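You operate a simulated robot arm through the tools that you are given. There is no shell and no other tool. Be economical: measure what you need, move in short steps, check, and stop when the job is done.

Carry out the task below with a simulated two-armed robot. There is one attempt and no reset: what you move stays moved.

## Task
Take the used block out of the teal pad clamp.
Fine: stand the clamp next to the used tray, post toward it, hold it while you turn its knob free, block into that tray, clamp to the end of the desk; leave the other blocks and pads.

Only the result counts: the job must be done as asked and must still hold three seconds after the hand-in. Knocking over, shifting, dropping, spilling or breaking anything else fails it.

## Robot
Two 7-joint arms with two-finger parallel grippers on one trunk, on a base that drives. Base frame: it is fixed to the floor where the robot stands at the start and does not move with it; the origin is under the middle of the robot, x ahead of it, y to its left, z up. Lengths are in mm, angles in rad, forces in N, time in s.
The left shoulder is at the start at [60, 144, 926], the right one opposite. Places, roughly: desk [500, 700, 800]; white knob [500, -100, 900]; used tray [500, 1000, 800]; end of the desk [500, 0, 800]; grey used pad [750, 1250, 1250]. Payload 1.57 kg a hand.
The tool frame of a hand sits at the grasp point between the pads (the TCP): z along the fingers, y along the line on which they close. The tips reach 30 mm beyond it. The gripper opens to 110 mm. The fingers are 24 mm wide and 12 mm thick; the gripper's body (48 by 112 mm) begins 78 mm behind the TCP.
Orientation is told as [roll, pitch, yaw] about the base's x, y, z axes, in that order, counted from this pose: with the fingers straight down and closing along the base's y, the tool's x points along the base's -x, its y along +y and its z along -z.

## Interface
- The arms move only by the tool move_arm. It takes "left_motion", "right_motion" or both (then of equal length, played together; a hand with none holds still); each is a list that holds one entry, the list of rows, each a list of 7 numbers: the gripper command, from -1 (shut) to 1 (fully open), values between in proportion, then the shift along the base's x, y, z in mm, then the turn, a rotation vector about the base's x, y, z in degrees. In form: [[[hand, tx, ty, tz, ax, ay, az], ...]]. A call has 1 to 8 rows; each row is the pose to reach, as a shift and turn from the pose commanded when the call began. Each row takes 0.2 s and may step no farther than 50 mm and 0.15 rad from the row before; otherwise, or with a gripper value out of range, the whole call is refused. Where a pose cannot be reached the arm comes as near as it can. A force on the tool above 90 N (or 10 N above the force at the start of the call, whichever is more), or a blocked arm, ends the call early, and 0.2 s more pass. The fingers move at their own pace (about 45 mm/s each) and stop on an object; they squeeze with about 34 N. The grip force told is the motor's: it shows also when the fingers shut on nothing. Time passes only in rows, and 0.2 s behind the last, so rows that repeat a pose let the fingers close. It gives the time, the measured TCP pose, the force on the tool (base axes), the opening and the grip force at its end, in the units of the frame above (readings bear some noise), and new pictures: "views" is both (left out), scene, wrist or none (wrist: the cameras of the hands that moved).
- Cameras (640 x 400 px; columns grow to the right, rows downward): "scene" is now at [40.8, 22.8, 1529.1]; the picture's right is [0.32, -0.95, 0.00], its down [-0.77, -0.26, -0.59] and it looks along [0.56, 0.19, -0.81] (base axes); focal length 248 px, centre (320, 200). "left" rides on the left gripper at [70, -16, -141] in its tool frame; the picture's right is [0.23, 0.97, 0.00], its down [-0.86, 0.20, -0.48] and it looks along [-0.47, 0.11, 0.88] (tool axes); focal length 222 px, centre (320, 200). "right" rides on the right gripper at [70, 16, -141] in its tool frame; the picture's right is [-0.23, 0.97, 0.00], its down [-0.86, -0.20, -0.48] and it looks along [-0.47, -0.11, 0.88] (tool axes); focal length 222 px, centre (320, 200). There is no depth. A picture from a camera that has moved, and an enlarged one, comes with that camera's place and axes in the base frame and with its lens.
- move_column(by): slides the trunk up (or, below 0, down) by that many mm; the arms and the scene camera ride with it, the base frame stays. It gives what a move gives, with no picture.
- steer(legs): drives the robot by 1 to 6 legs, each [ahead, left, turn to the left] in mm, mm and rad, along the robot's own axes; the way and the turn of a leg run together, so that a leg with both is an arc; at most 1500 mm and 3.142 rad a leg. The arms and the cameras ride along, it lands a little off, and it stops where it bumps. It gives what a move gives, and a new picture of the scene camera.
- turn_head(pan, tilt): turns the head with the scene camera to pan (to the left, within 1.501 rad either way) and tilt (down, from -0.506 to 1.204), counted from straight ahead of the robot. It gives what a move gives, and a new picture of the scene camera.
- inspect(camera, box): a new picture of the part [left, top, right, bottom] of that camera's present view, enlarged. No time passes.
- finish_job(): hands the job in; it is judged then, once.

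Work in short steps. Places have to be worked out from the pictures, the camera data and where the tool is seen: move nearer, look again, correct. Check each grasp and each placing, and mend what went wrong. You have 120 turns and 170 pictures in all, those below and enlarged ones among them. Open the grippers and draw the arms clear of the work before you hand the job in, unless the task says otherwise; then end with one line.

The tools are called after "Emit:" as a command line: name --argument value ..., lists and objects as JSON in quotes. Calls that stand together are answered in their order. move_arm: Moves the arms, as the interface text tells. Its arguments: {"type":"object","properties":{"left_motion":{"type":"array"},"right_motion":{"type":"array"},"views":{"type":"string","enum":["both","scene","wrist","none"]}},"required":[]} The other tools are called the same way: move_column (by) slides the trunk up or down; steer (legs) drives the base; turn_head (pan, tilt) turns the head that bears the scene camera; inspect (camera, box) takes an enlarged picture of a part of a camera's view; finish_job () hands the job in.

At the start:

```text
time: 0.0
left_tcp_pos: [313.6, 338.1, 1001.1]
left_ee_rot: [0.0, -0.001, -0.001]
left_ft_force: [-0.2, 0.4, 0.4]
left_grip_width: 109.9
left_grasp_force: 0.1
right_tcp_pos: [390.4, 20.0, 1000.8]
right_ee_rot: [0.0, 0.0, -0.001]
right_ft_force: [0.0, 0.5, -0.5]
right_grip_width: 110.1
right_grasp_force: 0.0
trunk travel left (down, up): [-525.0, 65.0]
robot x, y, heading: [1.4, 0.0, 0.007]
head pan, tilt: [0.321, 0.944]
```

scene: 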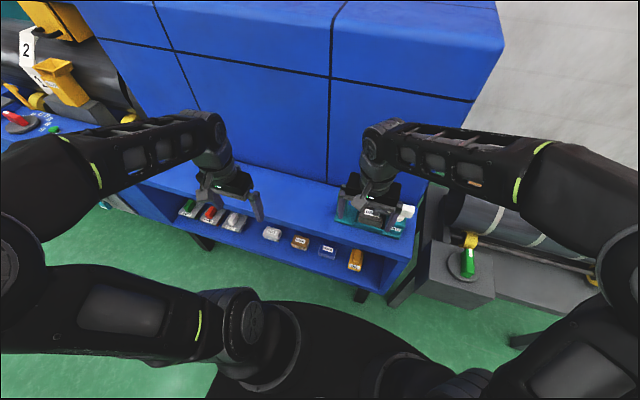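
right: 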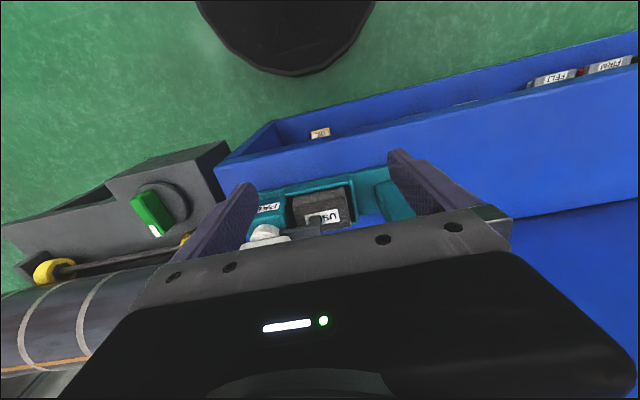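
left: 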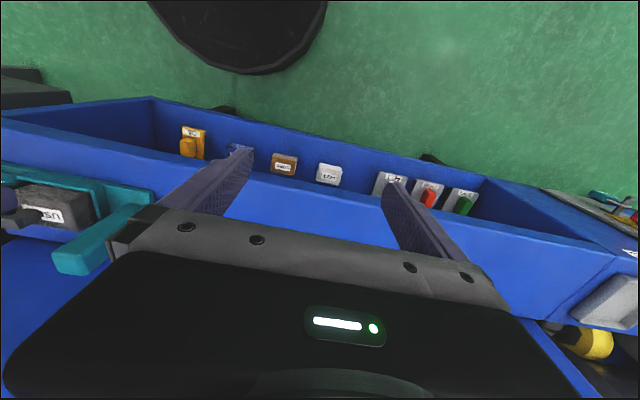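

The teal clamp sits under the right hand on the blue desk's end. I look closer at it and turn the head to the left to find the used tray.

Emit:
inspect --camera "scene" --box '[300, 160, 460, 260]'

Emit:
inspect --camera "right" --box '[200, 120, 460, 280]'

Emit:
turn_head --pan 1.0 --tilt 0.7

```text
4.00 times, centred on (380, 210) of scene
camera zoom: at [40.8, 22.8, 1529.1], right [0.32, -0.95, 0.0], down [-0.77, -0.26, -0.59], along [0.56, 0.19, -0.81], focal length 991 px, centre (80, 160)
```

zoom: 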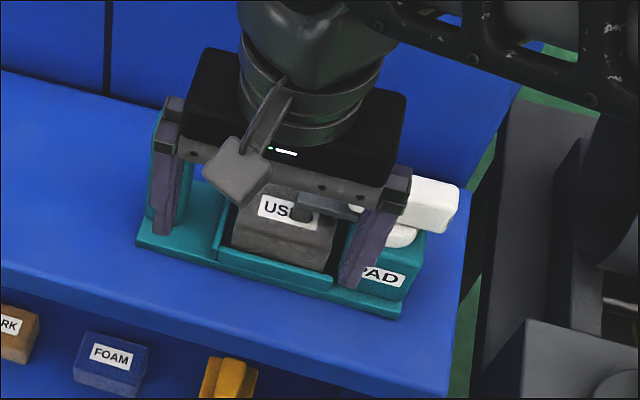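

```text
2.46 times, centred on (330, 200) of right
camera zoom: at [319.2, 36.8, 1140.3], right [0.23, 0.97, 0.0], down [0.86, -0.2, 0.48], along [0.47, -0.11, -0.88], focal length 547 px, centre (295, 200)
```

zoom: 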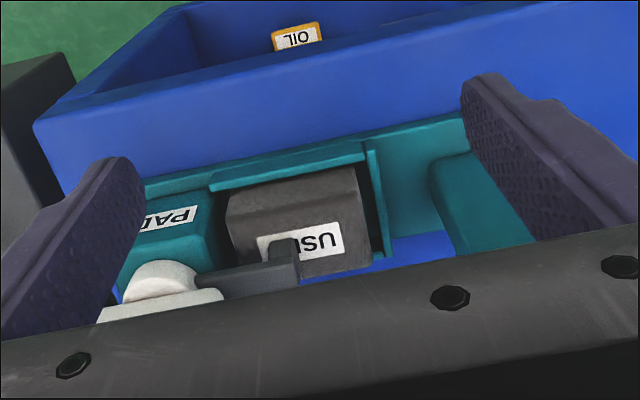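

```text
time: 1.1
left_tcp_pos: [315.1, 337.7, 1000.1]
left_ee_rot: [-0.001, 0.002, -0.002]
left_ft_force: [0.7, -0.3, 0.1]
left_grip_width: 110.2
left_grasp_force: 0.1
right_tcp_pos: [389.4, 19.2, 1000.0]
right_ee_rot: [0.0, 0.0, 0.0]
right_ft_force: [0.2, 0.4, -0.2]
right_grip_width: 110.1
right_grasp_force: 0.0
trunk travel left (down, up): [-525.0, 65.0]
robot x, y, heading: [-1.1, 2.2, 0.002]
head pan, tilt: [1.0, 0.7]
camera scene: at [17.5, 71.1, 1548.5], right [0.84, -0.54, 0.0], down [-0.35, -0.54, -0.76], along [0.41, 0.64, -0.64], focal length 248 px, centre (320, 200)
```

scene: 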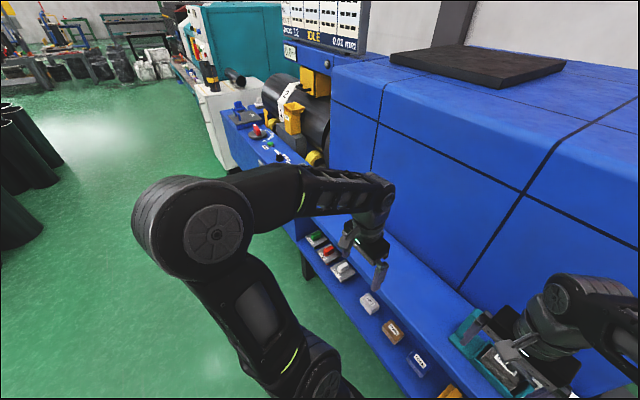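

The tray is hidden by the left arm here. I zoom on this scene and on the left camera.

Emit:
inspect --camera "scene" --box '[220, 60, 420, 185]'

Emit:
inspect --camera "scene" --box '[280, 190, 480, 315]'

Emit:
inspect --camera "scene" --box '[430, 275, 630, 400]'

Emit:
inspect --camera "left" --box '[440, 160, 640, 385]'

```text
3.20 times, centred on (320, 122) of scene
camera zoom: at [17.5, 71.1, 1548.5], right [0.84, -0.54, 0.0], down [-0.35, -0.54, -0.76], along [0.41, 0.64, -0.64], focal length 793 px, centre (320, 448)
```

zoom: 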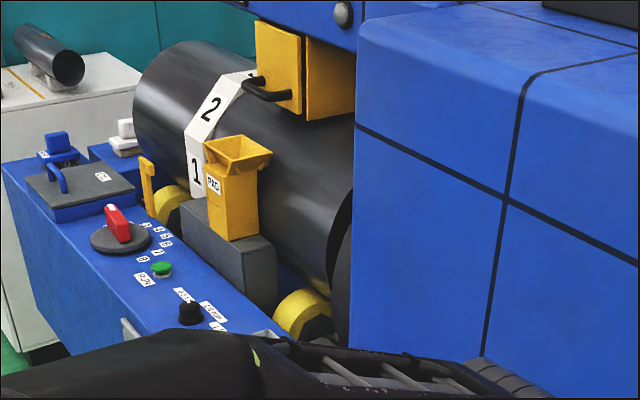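

```text
3.20 times, centred on (380, 252) of scene
camera zoom: at [17.5, 71.1, 1548.5], right [0.84, -0.54, 0.0], down [-0.35, -0.54, -0.76], along [0.41, 0.64, -0.64], focal length 793 px, centre (128, 32)
```

zoom: 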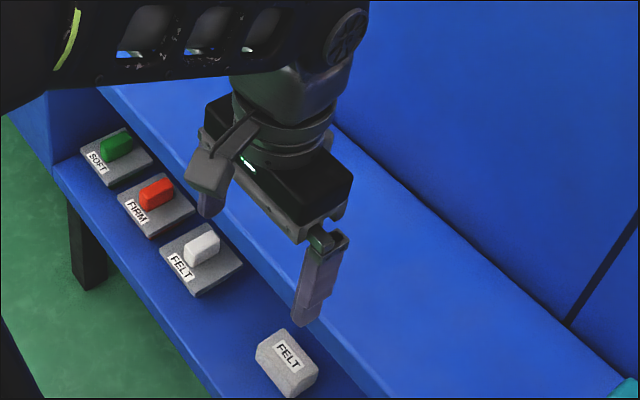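

```text
3.20 times, centred on (530, 338) of scene
camera zoom: at [17.5, 71.1, 1548.5], right [0.84, -0.54, 0.0], down [-0.35, -0.54, -0.76], along [0.41, 0.64, -0.64], focal length 793 px, centre (-352, -240)
```

zoom: 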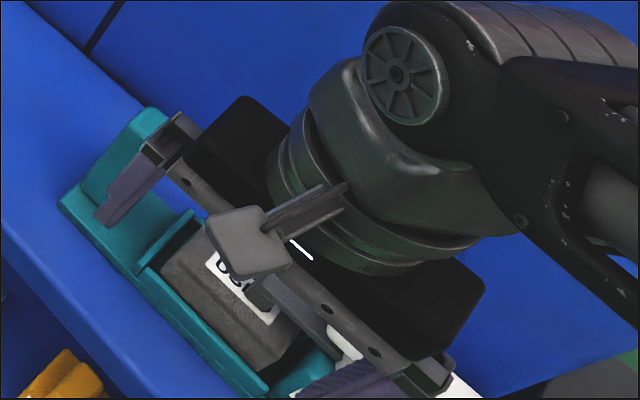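

```text
1.78 times, centred on (540, 272) of left
camera zoom: at [244.3, 322.4, 1142.0], right [-0.23, 0.97, 0.0], down [0.86, 0.2, 0.48], along [0.47, 0.11, -0.88], focal length 395 px, centre (-71, 71)
```

zoom: 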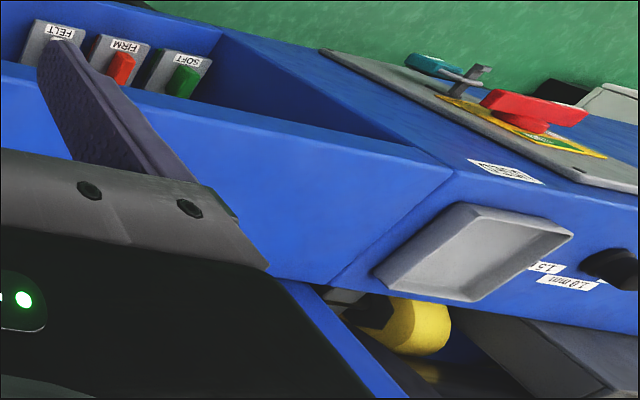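

I lift the right hand and draw it back so both the scene and wrist cameras see the clamp freely.

Emit:
move_arm --right_motion '[[[1, -30, -20, 30, 0, 0, 0], [1, -60, -40, 60, 0, 0, 0], [1, -90, -60, 80, 0, 0, 0], [1, -120, -80, 80, 0, 0, 0], [1, -150, -100, 80, 0, 0, 0]]]' --views "wrist"

Emit:
turn_head --pan 0.0 --tilt 0.9

```text
time: 2.2
left_tcp_pos: [312.7, 338.5, 1000.4]
left_ee_rot: [0.001, 0.0, 0.0]
left_ft_force: [-0.8, 0.1, -0.2]
left_grip_width: 110.1
left_grasp_force: 0.1
right_tcp_pos: [238.2, -80.6, 1080.6]
right_ee_rot: [0.0, 0.001, 0.0]
right_ft_force: [-0.7, -0.2, -0.6]
right_grip_width: 109.8
right_grasp_force: 0.2
trunk travel left (down, up): [-525.0, 65.0]
robot x, y, heading: [1.9, 1.5, -0.003]
head pan, tilt: [1.0, 0.7]
camera right: at [167.8, -64.3, 1220.8], right [0.23, 0.97, 0.0], down [0.85, -0.2, 0.48], along [0.47, -0.11, -0.88], focal length 222 px, centre (320, 200)
```

right: 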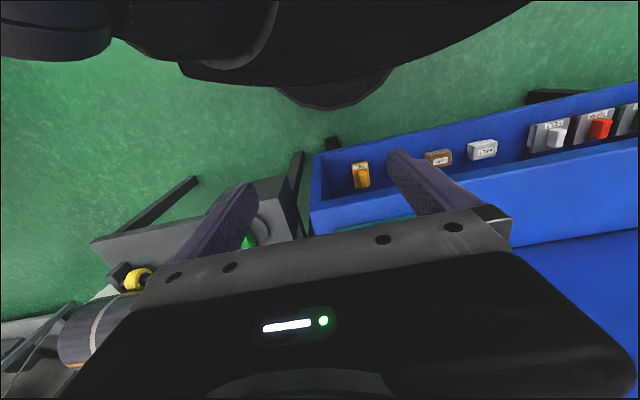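

```text
time: 3.5
left_tcp_pos: [313.5, 338.1, 1000.0]
left_ee_rot: [0.0, 0.0, 0.001]
left_ft_force: [-0.1, 0.8, 0.0]
left_grip_width: 110.1
left_grasp_force: 0.1
right_tcp_pos: [240.7, -80.3, 1079.4]
right_ee_rot: [-0.001, 0.0, 0.0]
right_ft_force: [-0.3, -0.5, 0.5]
right_grip_width: 110.0
right_grasp_force: 0.1
trunk travel left (down, up): [-525.0, 65.0]
robot x, y, heading: [1.2, -2.6, 0.0]
head pan, tilt: [0.0, 0.901]
camera scene: at [47.0, -0.3, 1532.4], right [0.0, -1.0, 0.0], down [-0.78, 0.0, -0.62], along [0.62, 0.0, -0.78], focal length 248 px, centre (320, 200)
```

scene: 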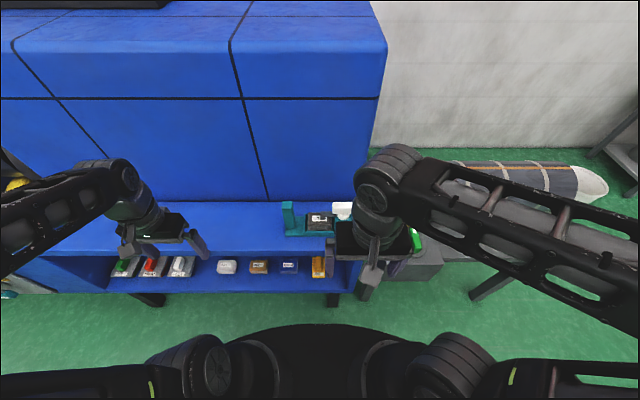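

The hand still hides the knob end; I move it further right.

Emit:
move_arm --right_motion '[[[1, 0, -40, 0, 0, 0, 0], [1, 0, -80, 0, 0, 0, 0], [1, 0, -120, 0, 0, 0, 0], [1, 0, -160, 0, 0, 0, 0], [1, 0, -180, 0, 0, 0, 0]]]' --views "none"

Emit:
inspect --camera "scene" --box '[270, 180, 398, 260]'

```text
time: 4.7
left_tcp_pos: [313.6, 337.9, 1000.1]
left_ee_rot: [-0.002, -0.001, 0.001]
left_ft_force: [-0.3, 0.0, -0.4]
left_grip_width: 109.9
left_grasp_force: 0.0
right_tcp_pos: [239.0, -259.9, 1078.7]
right_ee_rot: [0.001, -0.001, -0.001]
right_ft_force: [-0.1, 0.0, -0.8]
right_grip_width: 109.9
right_grasp_force: 0.0
trunk travel left (down, up): [-525.0, 65.0]
robot x, y, heading: [-0.9, -0.4, 0.002]
head pan, tilt: [0.0, 0.901]
```

```text
5.00 times, centred on (334, 220) of scene
camera zoom: at [47.1, -0.6, 1532.4], right [0.0, -1.0, 0.0], down [-0.78, 0.0, -0.62], along [0.62, 0.0, -0.78], focal length 1239 px, centre (250, 100)
```

zoom: 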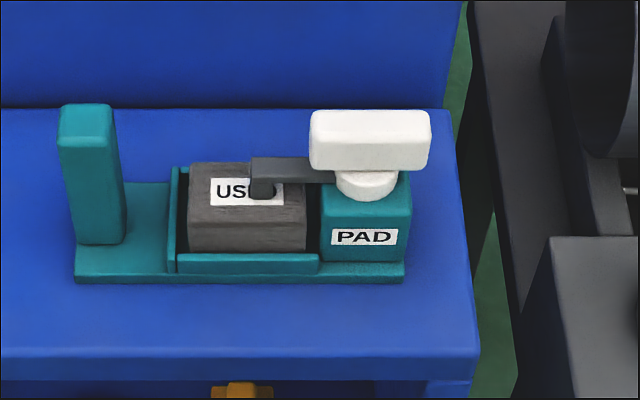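

The clamp stands at about x 472–545, y −104…118 on the desk at z≈800: post on the left, block pocket in the middle, knob on the right. I bring the right hand above the middle while yawing it 90° so the fingers close along x across the clamp body.

Emit:
move_arm --right_motion '[[[1, 33, 33, 0, 0, 0, 8.4], [1, 66, 66, 0, 0, 0, 16.8], [1, 99, 99, 0, 0, 0, 25.2], [1, 132, 132, 0, 0, 0, 33.6], [1, 165, 165, 0, 0, 0, 42], [1, 198, 198, 0, 0, 0, 50.4], [1, 231, 231, 0, 0, 0, 58.8], [1, 264, 262, 0, 0, 0, 67.2]]]' --views "none"

Emit:
move_arm --right_motion '[[[1, 2, 0, 0, 0, 0, 8], [1, 4, 0, -10, 0, 0, 16], [1, 4, 0, -30, 0, 0, 22.8], [1, 4, 0, -50, 0, 0, 22.8]]]' --views "both"

```text
time: 6.5
left_tcp_pos: [314.1, 338.4, 1000.0]
left_ee_rot: [-0.001, 0.0, 0.001]
left_ft_force: [0.4, 0.3, 0.4]
left_grip_width: 109.8
left_grasp_force: 0.1
right_tcp_pos: [503.1, 4.2, 1078.9]
right_ee_rot: [-0.001, 0.002, 1.176]
right_ft_force: [-0.1, 0.0, 0.9]
right_grip_width: 110.2
right_grasp_force: 0.0
trunk travel left (down, up): [-525.0, 65.0]
robot x, y, heading: [1.2, -2.2, -0.001]
head pan, tilt: [0.0, 0.901]
```

```text
time: 7.5
left_tcp_pos: [314.1, 337.0, 999.8]
left_ee_rot: [-0.002, 0.0, -0.001]
left_ft_force: [0.2, 0.9, -0.2]
left_grip_width: 109.8
left_grasp_force: 0.0
right_tcp_pos: [507.5, 1.8, 1028.9]
right_ee_rot: [-0.001, 0.001, 1.572]
right_ft_force: [0.4, -0.8, 0.1]
right_grip_width: 109.9
right_grasp_force: 0.0
trunk travel left (down, up): [-525.0, 65.0]
robot x, y, heading: [6.7, 1.5, -0.002]
head pan, tilt: [0.0, 0.901]
camera scene: at [47.4, -0.5, 1532.4], right [0.0, -1.0, 0.0], down [-0.78, 0.0, -0.62], along [0.62, 0.0, -0.78], focal length 248 px, centre (320, 200)
camera right: at [490.3, -67.0, 1168.7], right [-0.97, 0.23, 0.0], down [0.2, 0.86, 0.48], along [0.11, 0.47, -0.88], focal length 222 px, centre (320, 200)
```

scene: 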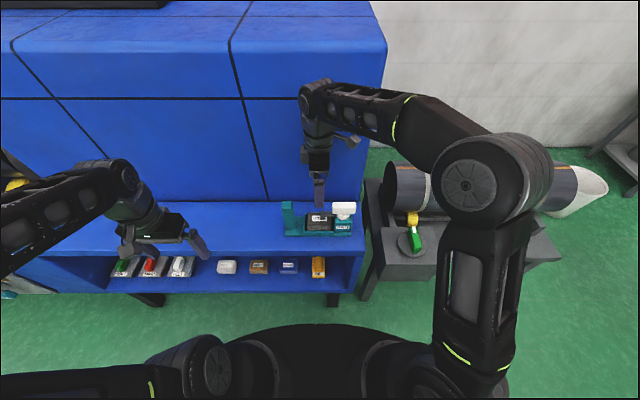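
right: 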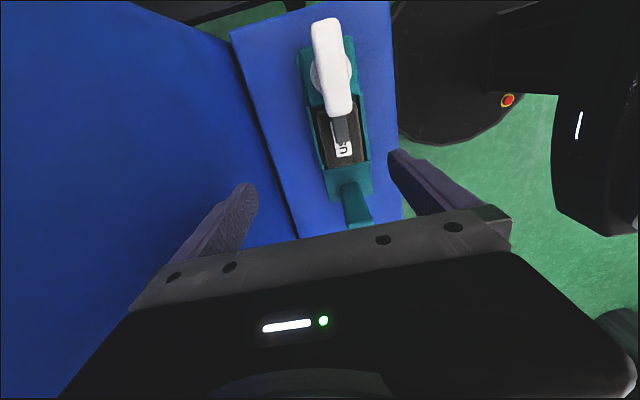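

I zoom the wrist view to refine where the clamp is relative to the fingers.

Emit:
inspect --camera "right" --box '[240, 0, 432, 240]'

Emit:
inspect --camera "scene" --box '[270, 180, 398, 260]'

```text
1.67 times, centred on (336, 120) of right
camera zoom: at [490.3, -67.0, 1168.7], right [-0.97, 0.23, 0.0], down [0.2, 0.86, 0.48], along [0.11, 0.47, -0.88], focal length 370 px, centre (293, 333)
```

zoom: 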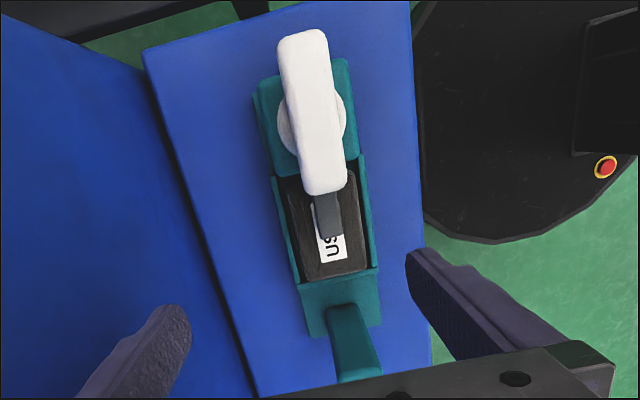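

```text
5.00 times, centred on (334, 220) of scene
camera zoom: at [47.4, -0.5, 1532.4], right [0.0, -1.0, 0.0], down [-0.78, 0.0, -0.62], along [0.62, 0.0, -0.78], focal length 1239 px, centre (250, 100)
```

zoom: 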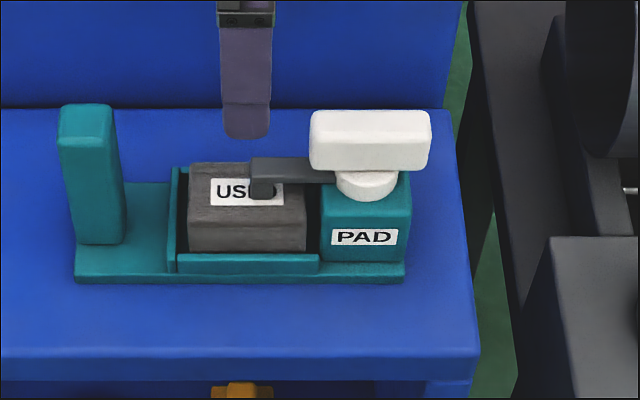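

Comparing both views puts the surface higher: desk ≈845, clamp x 446–513, y −97…108, knob bar centre ≈(483,−69,953). I move over the clamp's middle and go down part way to check.

Emit:
move_arm --right_motion '[[[1, -14, 4, 0, 0, 0, 0], [1, -27, 8, -10, 0, 0, 0], [1, -27, 8, -50, 0, 0, 0], [1, -27, 8, -85, 0, 0, 0]]]' --views "both"

Emit:
inspect --camera "scene" --box '[270, 180, 398, 260]'

```text
time: 8.5
left_tcp_pos: [314.7, 337.2, 1000.2]
left_ee_rot: [0.002, 0.0, -0.001]
left_ft_force: [0.3, -0.2, 0.6]
left_grip_width: 110.0
left_grasp_force: 0.0
right_tcp_pos: [480.2, 9.9, 947.0]
right_ee_rot: [0.0, -0.001, 1.572]
right_ft_force: [-0.1, -0.3, 0.7]
right_grip_width: 109.9
right_grasp_force: 0.1
trunk travel left (down, up): [-525.0, 65.0]
robot x, y, heading: [-1.3, -2.4, 0.004]
head pan, tilt: [0.0, 0.901]
camera scene: at [47.3, -0.3, 1532.4], right [0.0, -1.0, 0.0], down [-0.78, 0.0, -0.62], along [0.62, 0.0, -0.78], focal length 248 px, centre (320, 200)
camera right: at [463.7, -58.8, 1086.9], right [-0.97, 0.23, 0.0], down [0.2, 0.85, 0.48], along [0.11, 0.47, -0.88], focal length 222 px, centre (320, 200)
```

scene: 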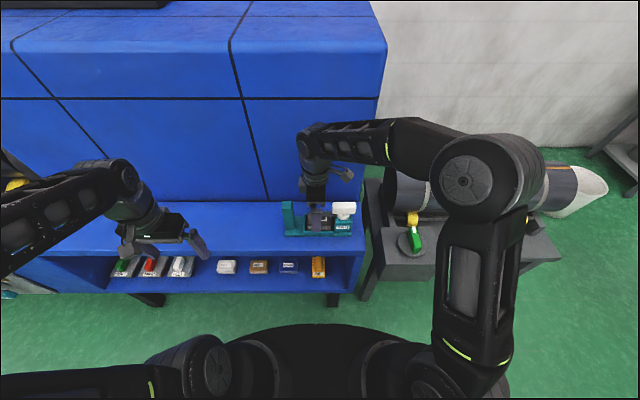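
right: 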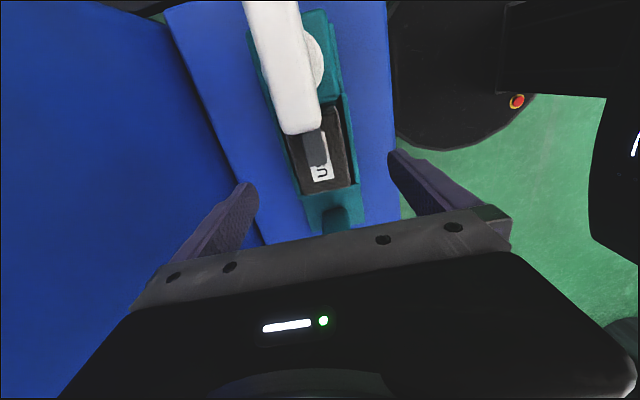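

```text
5.00 times, centred on (334, 220) of scene
camera zoom: at [47.3, -0.3, 1532.4], right [0.0, -1.0, 0.0], down [-0.78, 0.0, -0.62], along [0.62, 0.0, -0.78], focal length 1239 px, centre (250, 100)
```

zoom: 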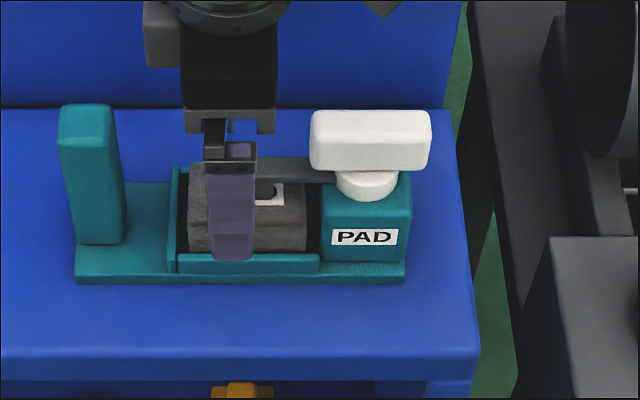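

The front fingertip is clear in front of the base plate; I go down to TCP z≈880 and then close.

Emit:
move_arm --right_motion '[[[1, 0, 0, -25, 0, 0, 0], [1, 0, 0, -50, 0, 0, 0], [1, 0, 0, -66, 0, 0, 0]]]' --views "both"

Emit:
inspect --camera "scene" --box '[270, 180, 398, 260]'

```text
time: 9.3
left_tcp_pos: [313.4, 338.7, 1000.5]
left_ee_rot: [0.0, -0.001, 0.001]
left_ft_force: [-0.3, -0.2, -0.3]
left_grip_width: 110.1
left_grasp_force: 0.1
right_tcp_pos: [481.6, 10.5, 878.8]
right_ee_rot: [-0.002, -0.001, 1.571]
right_ft_force: [0.3, -0.6, -0.3]
right_grip_width: 109.8
right_grasp_force: 0.0
trunk travel left (down, up): [-525.0, 65.0]
robot x, y, heading: [-1.3, 0.6, 0.004]
head pan, tilt: [0.0, 0.901]
camera scene: at [47.3, -0.3, 1532.4], right [0.0, -1.0, 0.0], down [-0.78, 0.0, -0.62], along [0.62, 0.0, -0.78], focal length 248 px, centre (320, 200)
camera right: at [463.5, -59.1, 1018.8], right [-0.97, 0.23, 0.0], down [0.2, 0.85, 0.48], along [0.11, 0.47, -0.88], focal length 222 px, centre (320, 200)
```

scene: 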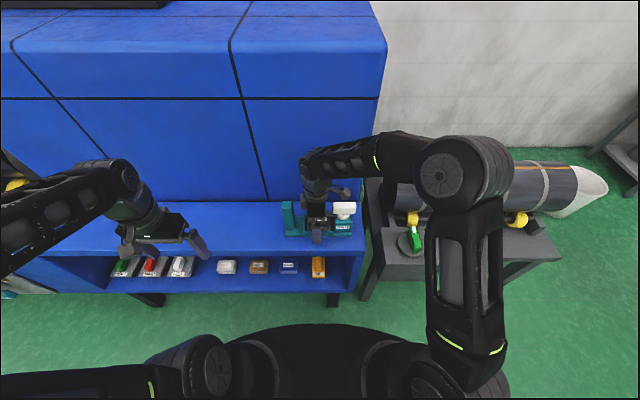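
right: 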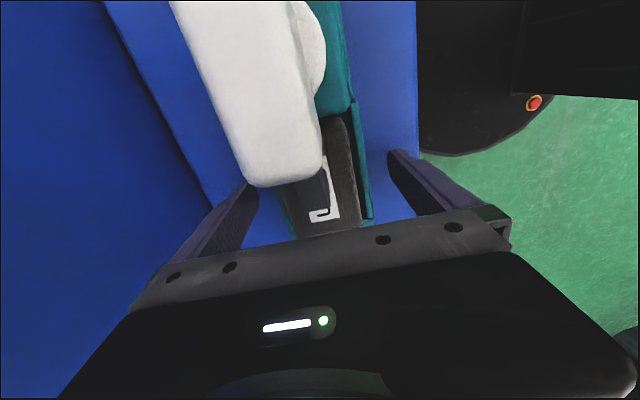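

```text
5.00 times, centred on (334, 220) of scene
camera zoom: at [47.3, -0.3, 1532.4], right [0.0, -1.0, 0.0], down [-0.78, 0.0, -0.62], along [0.62, 0.0, -0.78], focal length 1239 px, centre (250, 100)
```

zoom: 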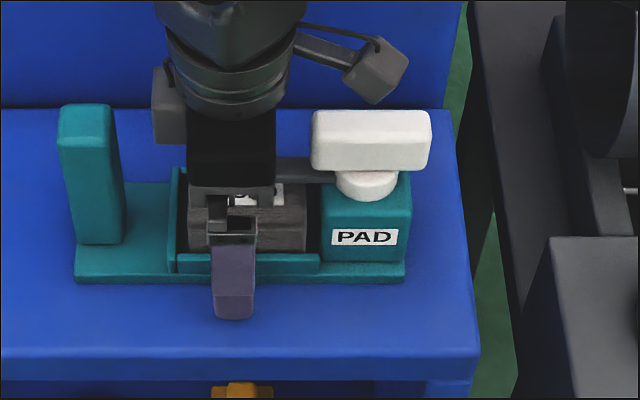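

The fingers straddle the clamp with no contact; I close.

Emit:
move_arm --right_motion '[[[-1, 0, 0, 0, 0, 0, 0], [-1, 0, 0, 0, 0, 0, 0], [-1, 0, 0, 0, 0, 0, 0], [-1, 0, 0, 0, 0, 0, 0], [-1, 0, 0, 0, 0, 0, 0]]]' --views "none"

Emit:
inspect --camera "scene" --box '[270, 180, 398, 260]'

```text
time: 10.5
left_tcp_pos: [314.0, 337.8, 1000.4]
left_ee_rot: [0.0, 0.0, 0.0]
left_ft_force: [0.0, 0.0, 0.1]
left_grip_width: 110.4
left_grasp_force: 0.1
right_tcp_pos: [480.1, 9.2, 878.5]
right_ee_rot: [0.001, 0.001, 1.57]
right_ft_force: [-1.3, 0.1, -0.2]
right_grip_width: 71.9
right_grasp_force: 33.7
trunk travel left (down, up): [-525.0, 65.0]
robot x, y, heading: [1.7, -1.1, 0.002]
head pan, tilt: [0.0, 0.901]
```

```text
5.00 times, centred on (334, 220) of scene
camera zoom: at [47.0, -0.3, 1532.4], right [0.0, -1.0, 0.0], down [-0.78, 0.0, -0.62], along [0.62, 0.0, -0.78], focal length 1239 px, centre (250, 100)
```

zoom: 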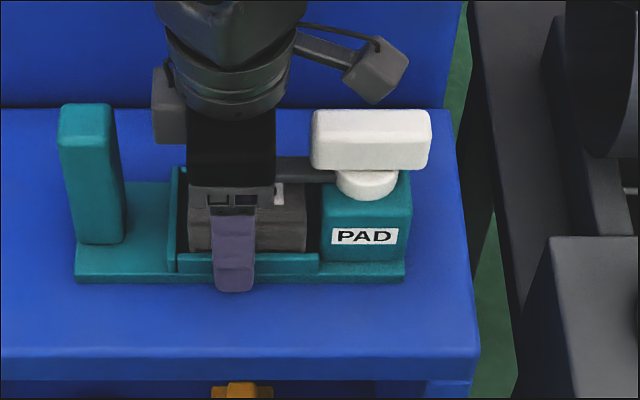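

Gripped at 72 mm across the base. I lift 60 mm and check for level and weight.

Emit:
move_arm --right_motion '[[[-1, 0, 0, 10, 0, 0, 0], [-1, 0, 0, 30, 0, 0, 0], [-1, 0, 0, 60, 0, 0, 0], [-1, 0, 0, 60, 0, 0, 0]]]' --views "none"

Emit:
inspect --camera "scene" --box '[270, 160, 398, 240]'

```text
time: 11.5
left_tcp_pos: [315.1, 337.9, 999.7]
left_ee_rot: [0.0, -0.001, 0.001]
left_ft_force: [0.1, -0.3, -0.8]
left_grip_width: 109.9
left_grasp_force: 0.0
right_tcp_pos: [482.5, 10.8, 938.2]
right_ee_rot: [0.001, 0.001, 1.572]
right_ft_force: [0.6, 0.9, -5.7]
right_grip_width: 71.9
right_grasp_force: 34.5
trunk travel left (down, up): [-525.0, 65.0]
robot x, y, heading: [-1.1, 0.6, -0.0]
head pan, tilt: [0.0, 0.901]
```

```text
5.00 times, centred on (334, 200) of scene
camera zoom: at [47.8, -0.3, 1532.3], right [0.0, -1.0, 0.0], down [-0.78, 0.0, -0.62], along [0.62, 0.0, -0.78], focal length 1239 px, centre (250, 200)
```

zoom: 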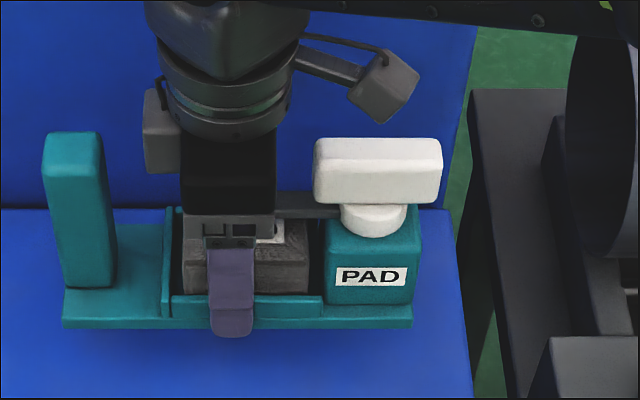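

Held level, ~0.6 kg. I raise both hands a little more for the drive and draw the clamp back toward me.

Emit:
move_arm --right_motion '[[[-1, -20, 0, 20, 0, 0, 0], [-1, -40, 0, 40, 0, 0, 0], [-1, -60, 0, 60, 0, 0, 0], [-1, -60, 0, 70, 0, 0, 0]]]' --left_motion '[[[1, -20, 0, 40, 0, 0, 0], [1, -40, 0, 80, 0, 0, 0], [1, -60, 0, 120, 0, 0, 0], [1, -80, 0, 150, 0, 0, 0]]]' --views "none"

Emit:
steer --legs '[[0, 500, 0]]'

```text
time: 12.5
left_tcp_pos: [260.3, 336.8, 1107.4]
left_ee_rot: [-0.002, 0.001, -0.002]
left_ft_force: [0.1, -0.8, -0.1]
left_grip_width: 110.2
left_grasp_force: 0.1
left hand out of reach, approached as far as the arm can: row 3, 4
right_tcp_pos: [420.2, 10.8, 1009.9]
right_ee_rot: [0.001, 0.002, 1.573]
right_ft_force: [-0.8, 0.6, -5.6]
right_grip_width: 71.6
right_grasp_force: 34.2
trunk travel left (down, up): [-525.0, 65.0]
robot x, y, heading: [-0.9, 2.6, 0.002]
head pan, tilt: [0.0, 0.901]
```

```text
time: 15.5
left_tcp_pos: [265.8, 837.5, 1109.2]
left_ee_rot: [-0.001, 0.0, -0.012]
left_ft_force: [-0.3, -0.1, -0.3]
left_grip_width: 109.9
left_grasp_force: 0.1
right_tcp_pos: [424.5, 509.5, 1009.7]
right_ee_rot: [-0.001, -0.001, 1.56]
right_ft_force: [-0.7, 0.7, -6.0]
right_grip_width: 71.4
right_grasp_force: 34.0
trunk travel left (down, up): [-525.0, 65.0]
robot x, y, heading: [1.5, 505.0, -0.013]
head pan, tilt: [0.0, 0.901]
camera scene: at [50.0, 504.3, 1532.4], right [-0.01, -1.0, 0.0], down [-0.78, 0.01, -0.62], along [0.62, -0.01, -0.78], focal length 248 px, centre (320, 200)
```

scene: 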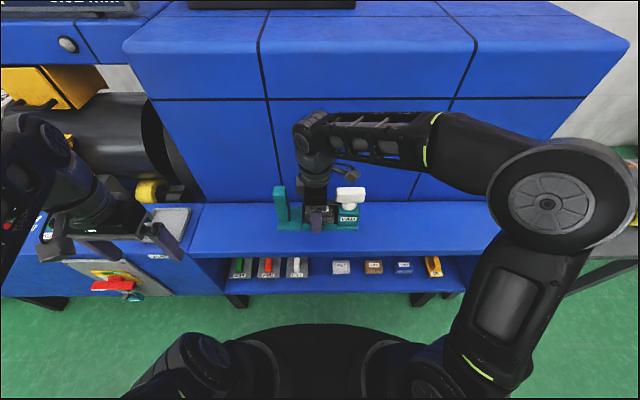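

The tray is at about (494, 1010). I zoom on it for its label and edges.

Emit:
inspect --camera "scene" --box '[60, 170, 260, 310]'

Emit:
inspect --camera "left" --box '[0, 0, 640, 400]'

```text
2.86 times, centred on (160, 240) of scene
camera zoom: at [50.0, 504.3, 1532.4], right [-0.01, -1.0, 0.0], down [-0.78, 0.01, -0.62], along [0.62, -0.01, -0.78], focal length 708 px, centre (777, 86)
```

zoom: 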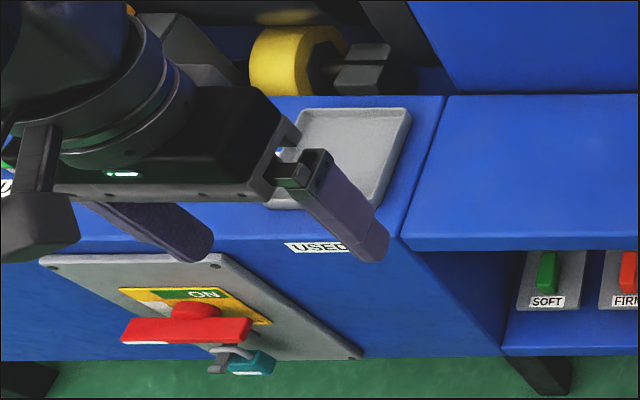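

```text
1.00 times, centred on (320, 200) of left
camera zoom: at [196.3, 822.3, 1250.7], right [-0.22, 0.98, 0.0], down [0.86, 0.19, 0.48], along [0.47, 0.1, -0.88], focal length 222 px, centre (320, 200)
```

zoom: 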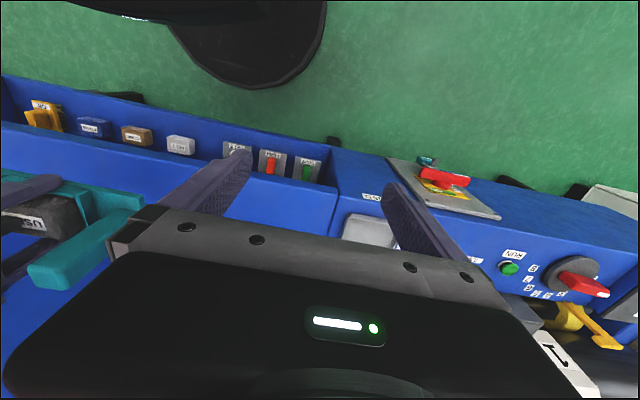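

The "USED" label confirms the tray: right rim at y≈932, x 427–553; desk/console seam at y≈897. I drive left about 280 mm so the clamp's post end will come to y≈888.

Emit:
steer --legs '[[0, 280, 0.013]]'

Emit:
inspect --camera "scene" --box '[160, 150, 360, 275]'

```text
time: 17.4
left_tcp_pos: [264.5, 1121.4, 1108.9]
left_ee_rot: [-0.001, 0.001, 0.002]
left_ft_force: [-0.3, -0.2, 0.4]
left_grip_width: 110.0
left_grasp_force: 0.1
right_tcp_pos: [426.3, 795.1, 1010.2]
right_ee_rot: [0.0, 0.002, 1.573]
right_ft_force: [0.3, -0.2, -5.7]
right_grip_width: 71.9
right_grasp_force: 34.1
trunk travel left (down, up): [-525.0, 65.0]
robot x, y, heading: [5.3, 785.0, -0.004]
head pan, tilt: [0.0, 0.901]
camera scene: at [51.3, 786.2, 1532.4], right [0.0, -1.0, 0.0], down [-0.78, 0.0, -0.62], along [0.62, 0.0, -0.78], focal length 248 px, centre (320, 200)
```

scene: 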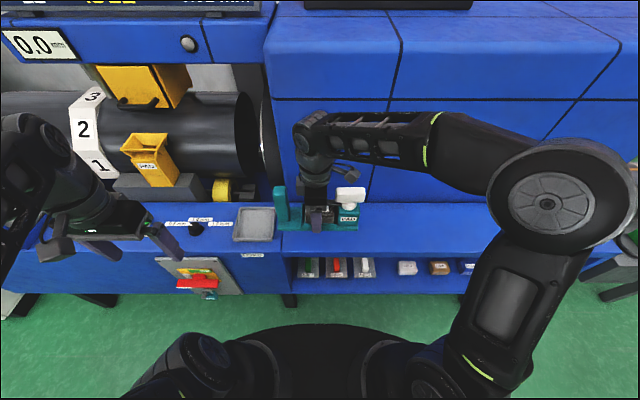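

```text
3.20 times, centred on (260, 212) of scene
camera zoom: at [51.3, 786.2, 1532.4], right [0.0, -1.0, 0.0], down [-0.78, 0.0, -0.62], along [0.62, 0.0, -0.78], focal length 793 px, centre (512, 160)
```

zoom: 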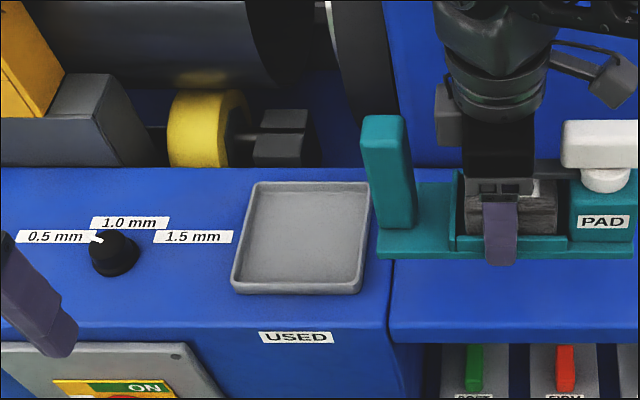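

Tray right rim at y≈935, seam ≈905. I move the clamp forward to x≈480 and down to just above the desk.

Emit:
move_arm --right_motion '[[[-1, 27, 2, -5, 0, 0, 0], [-1, 54, 4, -20, 0, 0, 0], [-1, 54, 4, -60, 0, 0, 0], [-1, 54, 4, -100, 0, 0, 0], [-1, 54, 4, -122, 0, 0, 0], [-1, 54, 4, -122, 0, 0, 0]]]' --views "none"

Emit:
inspect --camera "scene" --box '[210, 160, 370, 260]'

```text
time: 18.8
left_tcp_pos: [263.6, 1119.3, 1108.8]
left_ee_rot: [0.002, -0.001, 0.001]
left_ft_force: [1.1, 0.0, -0.2]
left_grip_width: 110.0
left_grasp_force: 0.0
right_tcp_pos: [480.6, 799.2, 886.9]
right_ee_rot: [-0.001, 0.0, 1.573]
right_ft_force: [-0.3, -0.3, -5.3]
right_grip_width: 71.5
right_grasp_force: 34.1
trunk travel left (down, up): [-525.0, 65.0]
robot x, y, heading: [1.5, 787.4, 0.003]
head pan, tilt: [0.0, 0.901]
```

```text
4.00 times, centred on (290, 210) of scene
camera zoom: at [51.3, 785.0, 1532.4], right [0.0, -1.0, 0.0], down [-0.78, 0.0, -0.62], along [0.62, 0.0, -0.78], focal length 991 px, centre (440, 160)
```

zoom: 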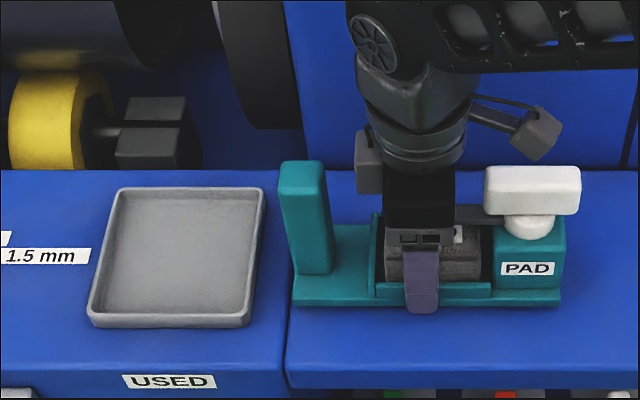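

Right beside the tray with the post toward it. I lower the last 8 mm slowly.

Emit:
move_arm --right_motion '[[[-1, 0, 0, -3, 0, 0, 0], [-1, 0, 0, -6, 0, 0, 0], [-1, 0, 0, -8.5, 0, 0, 0], [-1, 0, 0, -8.5, 0, 0, 0]]]' --views "none"

```text
time: 19.8
left_tcp_pos: [263.0, 1120.9, 1107.9]
left_ee_rot: [0.002, 0.0, 0.001]
left_ft_force: [0.4, 0.7, -0.1]
left_grip_width: 110.1
left_grasp_force: 0.1
right_tcp_pos: [479.0, 798.5, 878.2]
right_ee_rot: [0.001, -0.001, 1.574]
right_ft_force: [0.2, 0.3, -5.6]
right_grip_width: 71.8
right_grasp_force: 34.2
trunk travel left (down, up): [-525.0, 65.0]
robot x, y, heading: [2.5, 782.0, 0.007]
head pan, tilt: [0.0, 0.901]
```

Still carrying the weight (−5.6 N); a few mm lower until contact.

Emit:
move_arm --right_motion '[[[-1, 0, 0, -1, 0, 0, 0], [-1, 0, 0, -2, 0, 0, 0], [-1, 0, 0, -2, 0, 0, 0]]]' --views "none"

```text
time: 20.6
left_tcp_pos: [263.6, 1121.9, 1108.6]
left_ee_rot: [0.002, 0.001, 0.002]
left_ft_force: [0.1, 0.8, -0.1]
left_grip_width: 109.8
left_grasp_force: 0.0
right_tcp_pos: [478.7, 799.6, 879.1]
right_ee_rot: [-0.001, 0.0, 1.571]
right_ft_force: [0.0, -0.9, 10.4]
right_grip_width: 71.9
right_grasp_force: 34.0
trunk travel left (down, up): [-525.0, 65.0]
robot x, y, heading: [3.5, 787.5, 0.005]
head pan, tilt: [0.0, 0.901]
```

Contact (+10 N). I open and rise straight up.

Emit:
move_arm --right_motion '[[[1, 0, 0, 1, 0, 0, 0], [1, 0, 0, 1, 0, 0, 0], [1, 0, 0, 1, 0, 0, 0], [1, 0, 0, 1, 0, 0, 0], [1, 0, 0, 30, 0, 0, 0], [1, 0, 0, 75, 0, 0, 0], [1, 0, 0, 120, 0, 0, 0], [1, 0, 0, 150, 0, 0, 0]]]' --views "both"

Emit:
inspect --camera "scene" --box '[210, 160, 370, 260]'

```text
time: 22.4
left_tcp_pos: [263.5, 1120.8, 1108.1]
left_ee_rot: [0.001, -0.001, 0.001]
left_ft_force: [-0.1, -0.4, -0.1]
left_grip_width: 110.1
left_grasp_force: 0.1
right_tcp_pos: [480.2, 796.9, 1028.3]
right_ee_rot: [-0.001, 0.0, 1.572]
right_ft_force: [-0.2, 0.2, 0.3]
right_grip_width: 110.4
right_grasp_force: 0.1
trunk travel left (down, up): [-525.0, 65.0]
robot x, y, heading: [5.3, 783.8, -0.001]
head pan, tilt: [0.0, 0.901]
camera scene: at [50.7, 785.0, 1532.4], right [0.0, -1.0, 0.0], down [-0.78, 0.0, -0.62], along [0.62, 0.0, -0.78], focal length 248 px, centre (320, 200)
camera right: at [462.7, 728.1, 1168.3], right [-0.97, 0.23, 0.0], down [0.2, 0.86, 0.48], along [0.11, 0.47, -0.88], focal length 222 px, centre (320, 200)
```

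scene: 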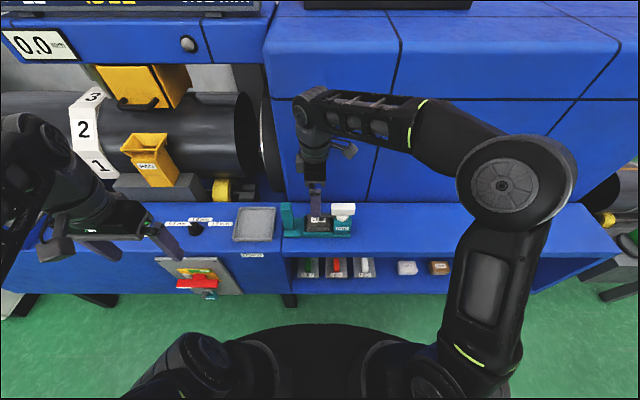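
right: 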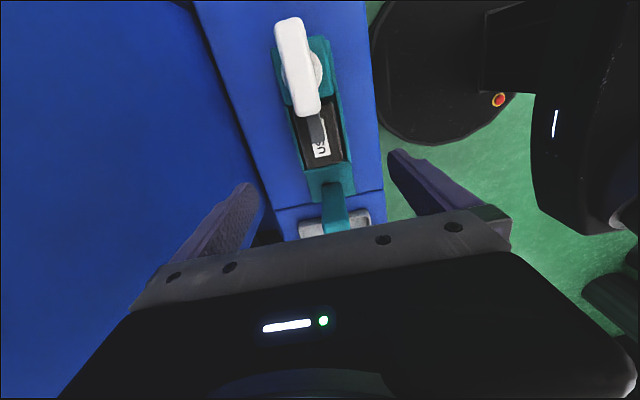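

```text
4.00 times, centred on (290, 210) of scene
camera zoom: at [50.7, 785.0, 1532.4], right [0.0, -1.0, 0.0], down [-0.78, 0.0, -0.62], along [0.62, 0.0, -0.78], focal length 991 px, centre (440, 160)
```

zoom: 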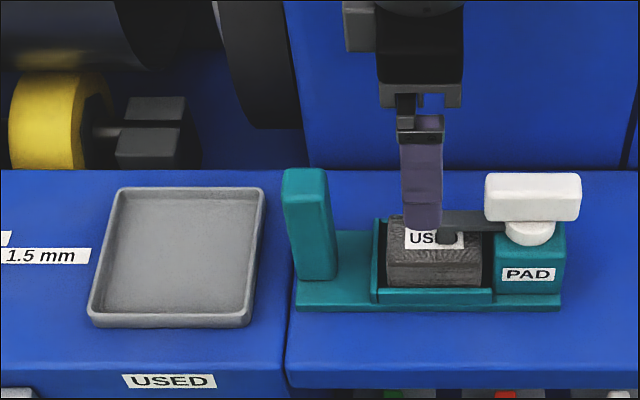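

The clamp stands well. I bring the right hand over the knob (≈482,720) and the left hand, half-opened, over the post (≈487,883).

Emit:
move_arm --right_motion '[[[1, 1, -40, 0, 0, 0, 0], [1, 2, -77, 0, 0, 0, 0], [1, 2, -77, 0, 0, 0, 0], [1, 2, -77, 0, 0, 0, 0], [1, 2, -77, 0, 0, 0, 0], [1, 2, -77, 0, 0, 0, 0], [1, 2, -77, 0, 0, 0, 0], [1, 2, -77, 0, 0, 0, 0]]]' --left_motion '[[[0.27, 28, -30, 0, 0, 0, 0], [0.27, 56, -60, 0, 0, 0, 0], [0.27, 84, -90, 0, 0, 0, 0], [0.27, 112, -120, -10, 0, 0, 0], [0.27, 140, -150, -20, 0, 0, 0], [0.27, 168, -180, -30, 0, 0, 0], [0.27, 196, -210, -40, 0, 0, 0], [0.27, 223, -238, -50, 0, 0, 0]]]' --views "both"

Emit:
inspect --camera "scene" --box '[210, 160, 370, 260]'

```text
time: 24.2
left_tcp_pos: [488.5, 882.1, 1060.6]
left_ee_rot: [0.003, 0.0, 0.005]
left_ft_force: [-0.7, -0.5, -0.9]
left_grip_width: 70.0
left_grasp_force: 0.2
right_tcp_pos: [482.4, 720.5, 1027.2]
right_ee_rot: [0.003, 0.001, 1.572]
right_ft_force: [0.4, -0.3, 0.0]
right_grip_width: 110.1
right_grasp_force: 0.0
trunk travel left (down, up): [-525.0, 65.0]
robot x, y, heading: [0.1, 785.0, 0.004]
head pan, tilt: [0.0, 0.901]
camera scene: at [52.0, 784.3, 1532.4], right [0.0, -1.0, 0.0], down [-0.78, 0.0, -0.62], along [0.62, 0.0, -0.78], focal length 248 px, centre (320, 200)
camera right: at [465.5, 651.3, 1167.5], right [-0.97, 0.23, 0.0], down [0.2, 0.86, 0.48], along [0.11, 0.47, -0.88], focal length 222 px, centre (320, 200)
camera left: at [419.0, 865.9, 1202.6], right [-0.23, 0.97, 0.0], down [0.85, 0.2, 0.48], along [0.47, 0.11, -0.88], focal length 222 px, centre (320, 200)
```

scene: 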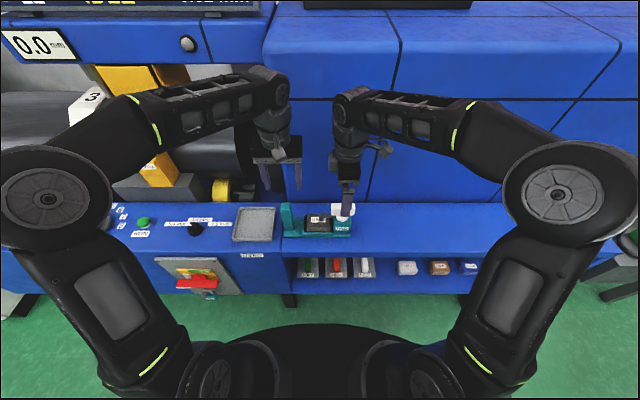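
right: 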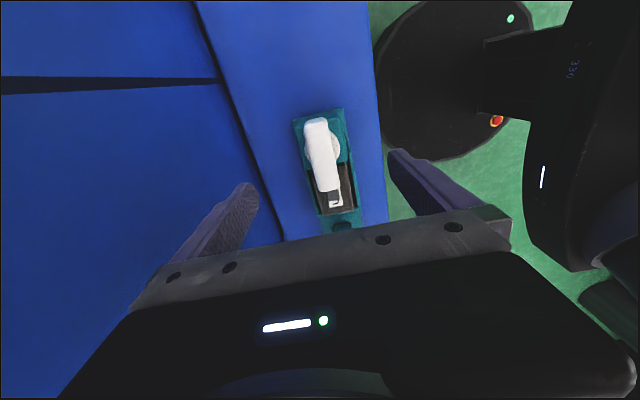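
left: 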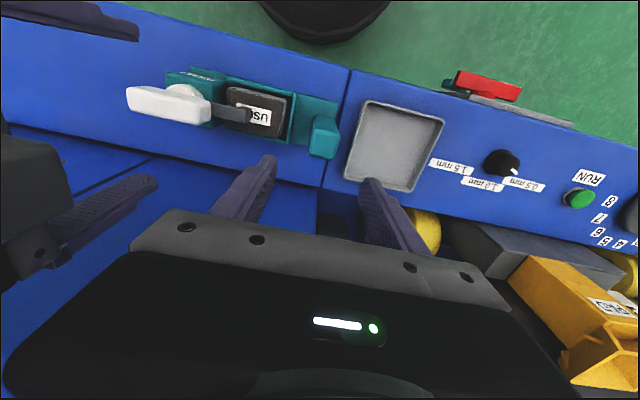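

```text
4.00 times, centred on (290, 210) of scene
camera zoom: at [52.0, 784.3, 1532.4], right [0.0, -1.0, 0.0], down [-0.78, 0.0, -0.62], along [0.62, 0.0, -0.78], focal length 991 px, centre (440, 160)
```

zoom: 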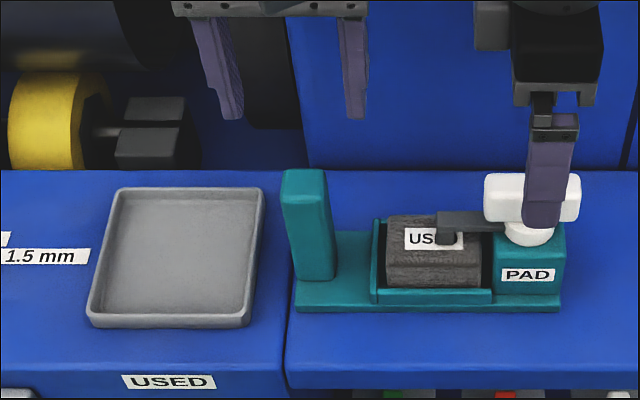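

I zoom the left wrist view to locate the post top and the knob more exactly.

Emit:
inspect --camera "left" --box '[110, 50, 430, 250]'

Emit:
inspect --camera "right" --box '[240, 90, 400, 250]'

```text
2.00 times, centred on (270, 150) of left
camera zoom: at [419.0, 865.9, 1202.6], right [-0.23, 0.97, 0.0], down [0.85, 0.2, 0.48], along [0.47, 0.11, -0.88], focal length 444 px, centre (420, 300)
```

zoom: 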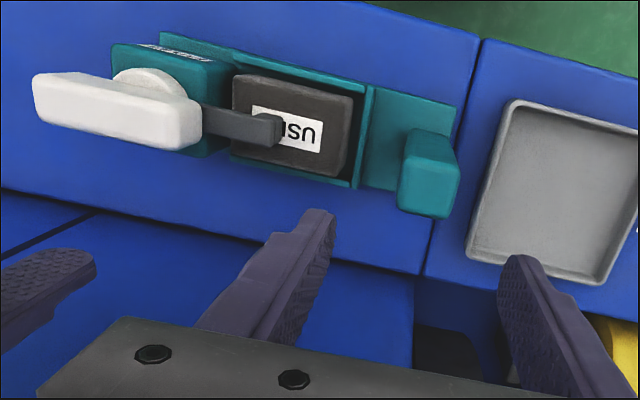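

```text
2.50 times, centred on (320, 170) of right
camera zoom: at [465.5, 651.3, 1167.5], right [-0.97, 0.23, 0.0], down [0.2, 0.86, 0.48], along [0.11, 0.47, -0.88], focal length 555 px, centre (320, 275)
```

zoom: 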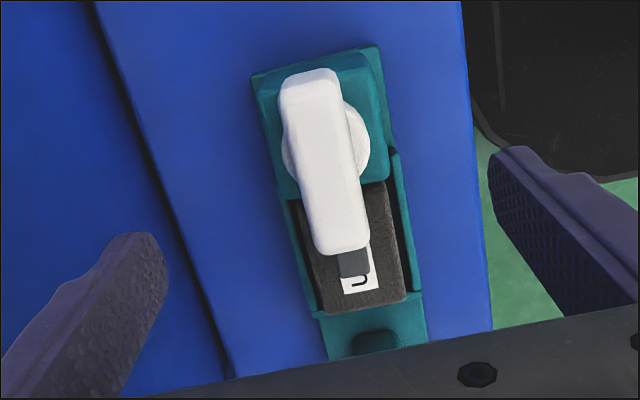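

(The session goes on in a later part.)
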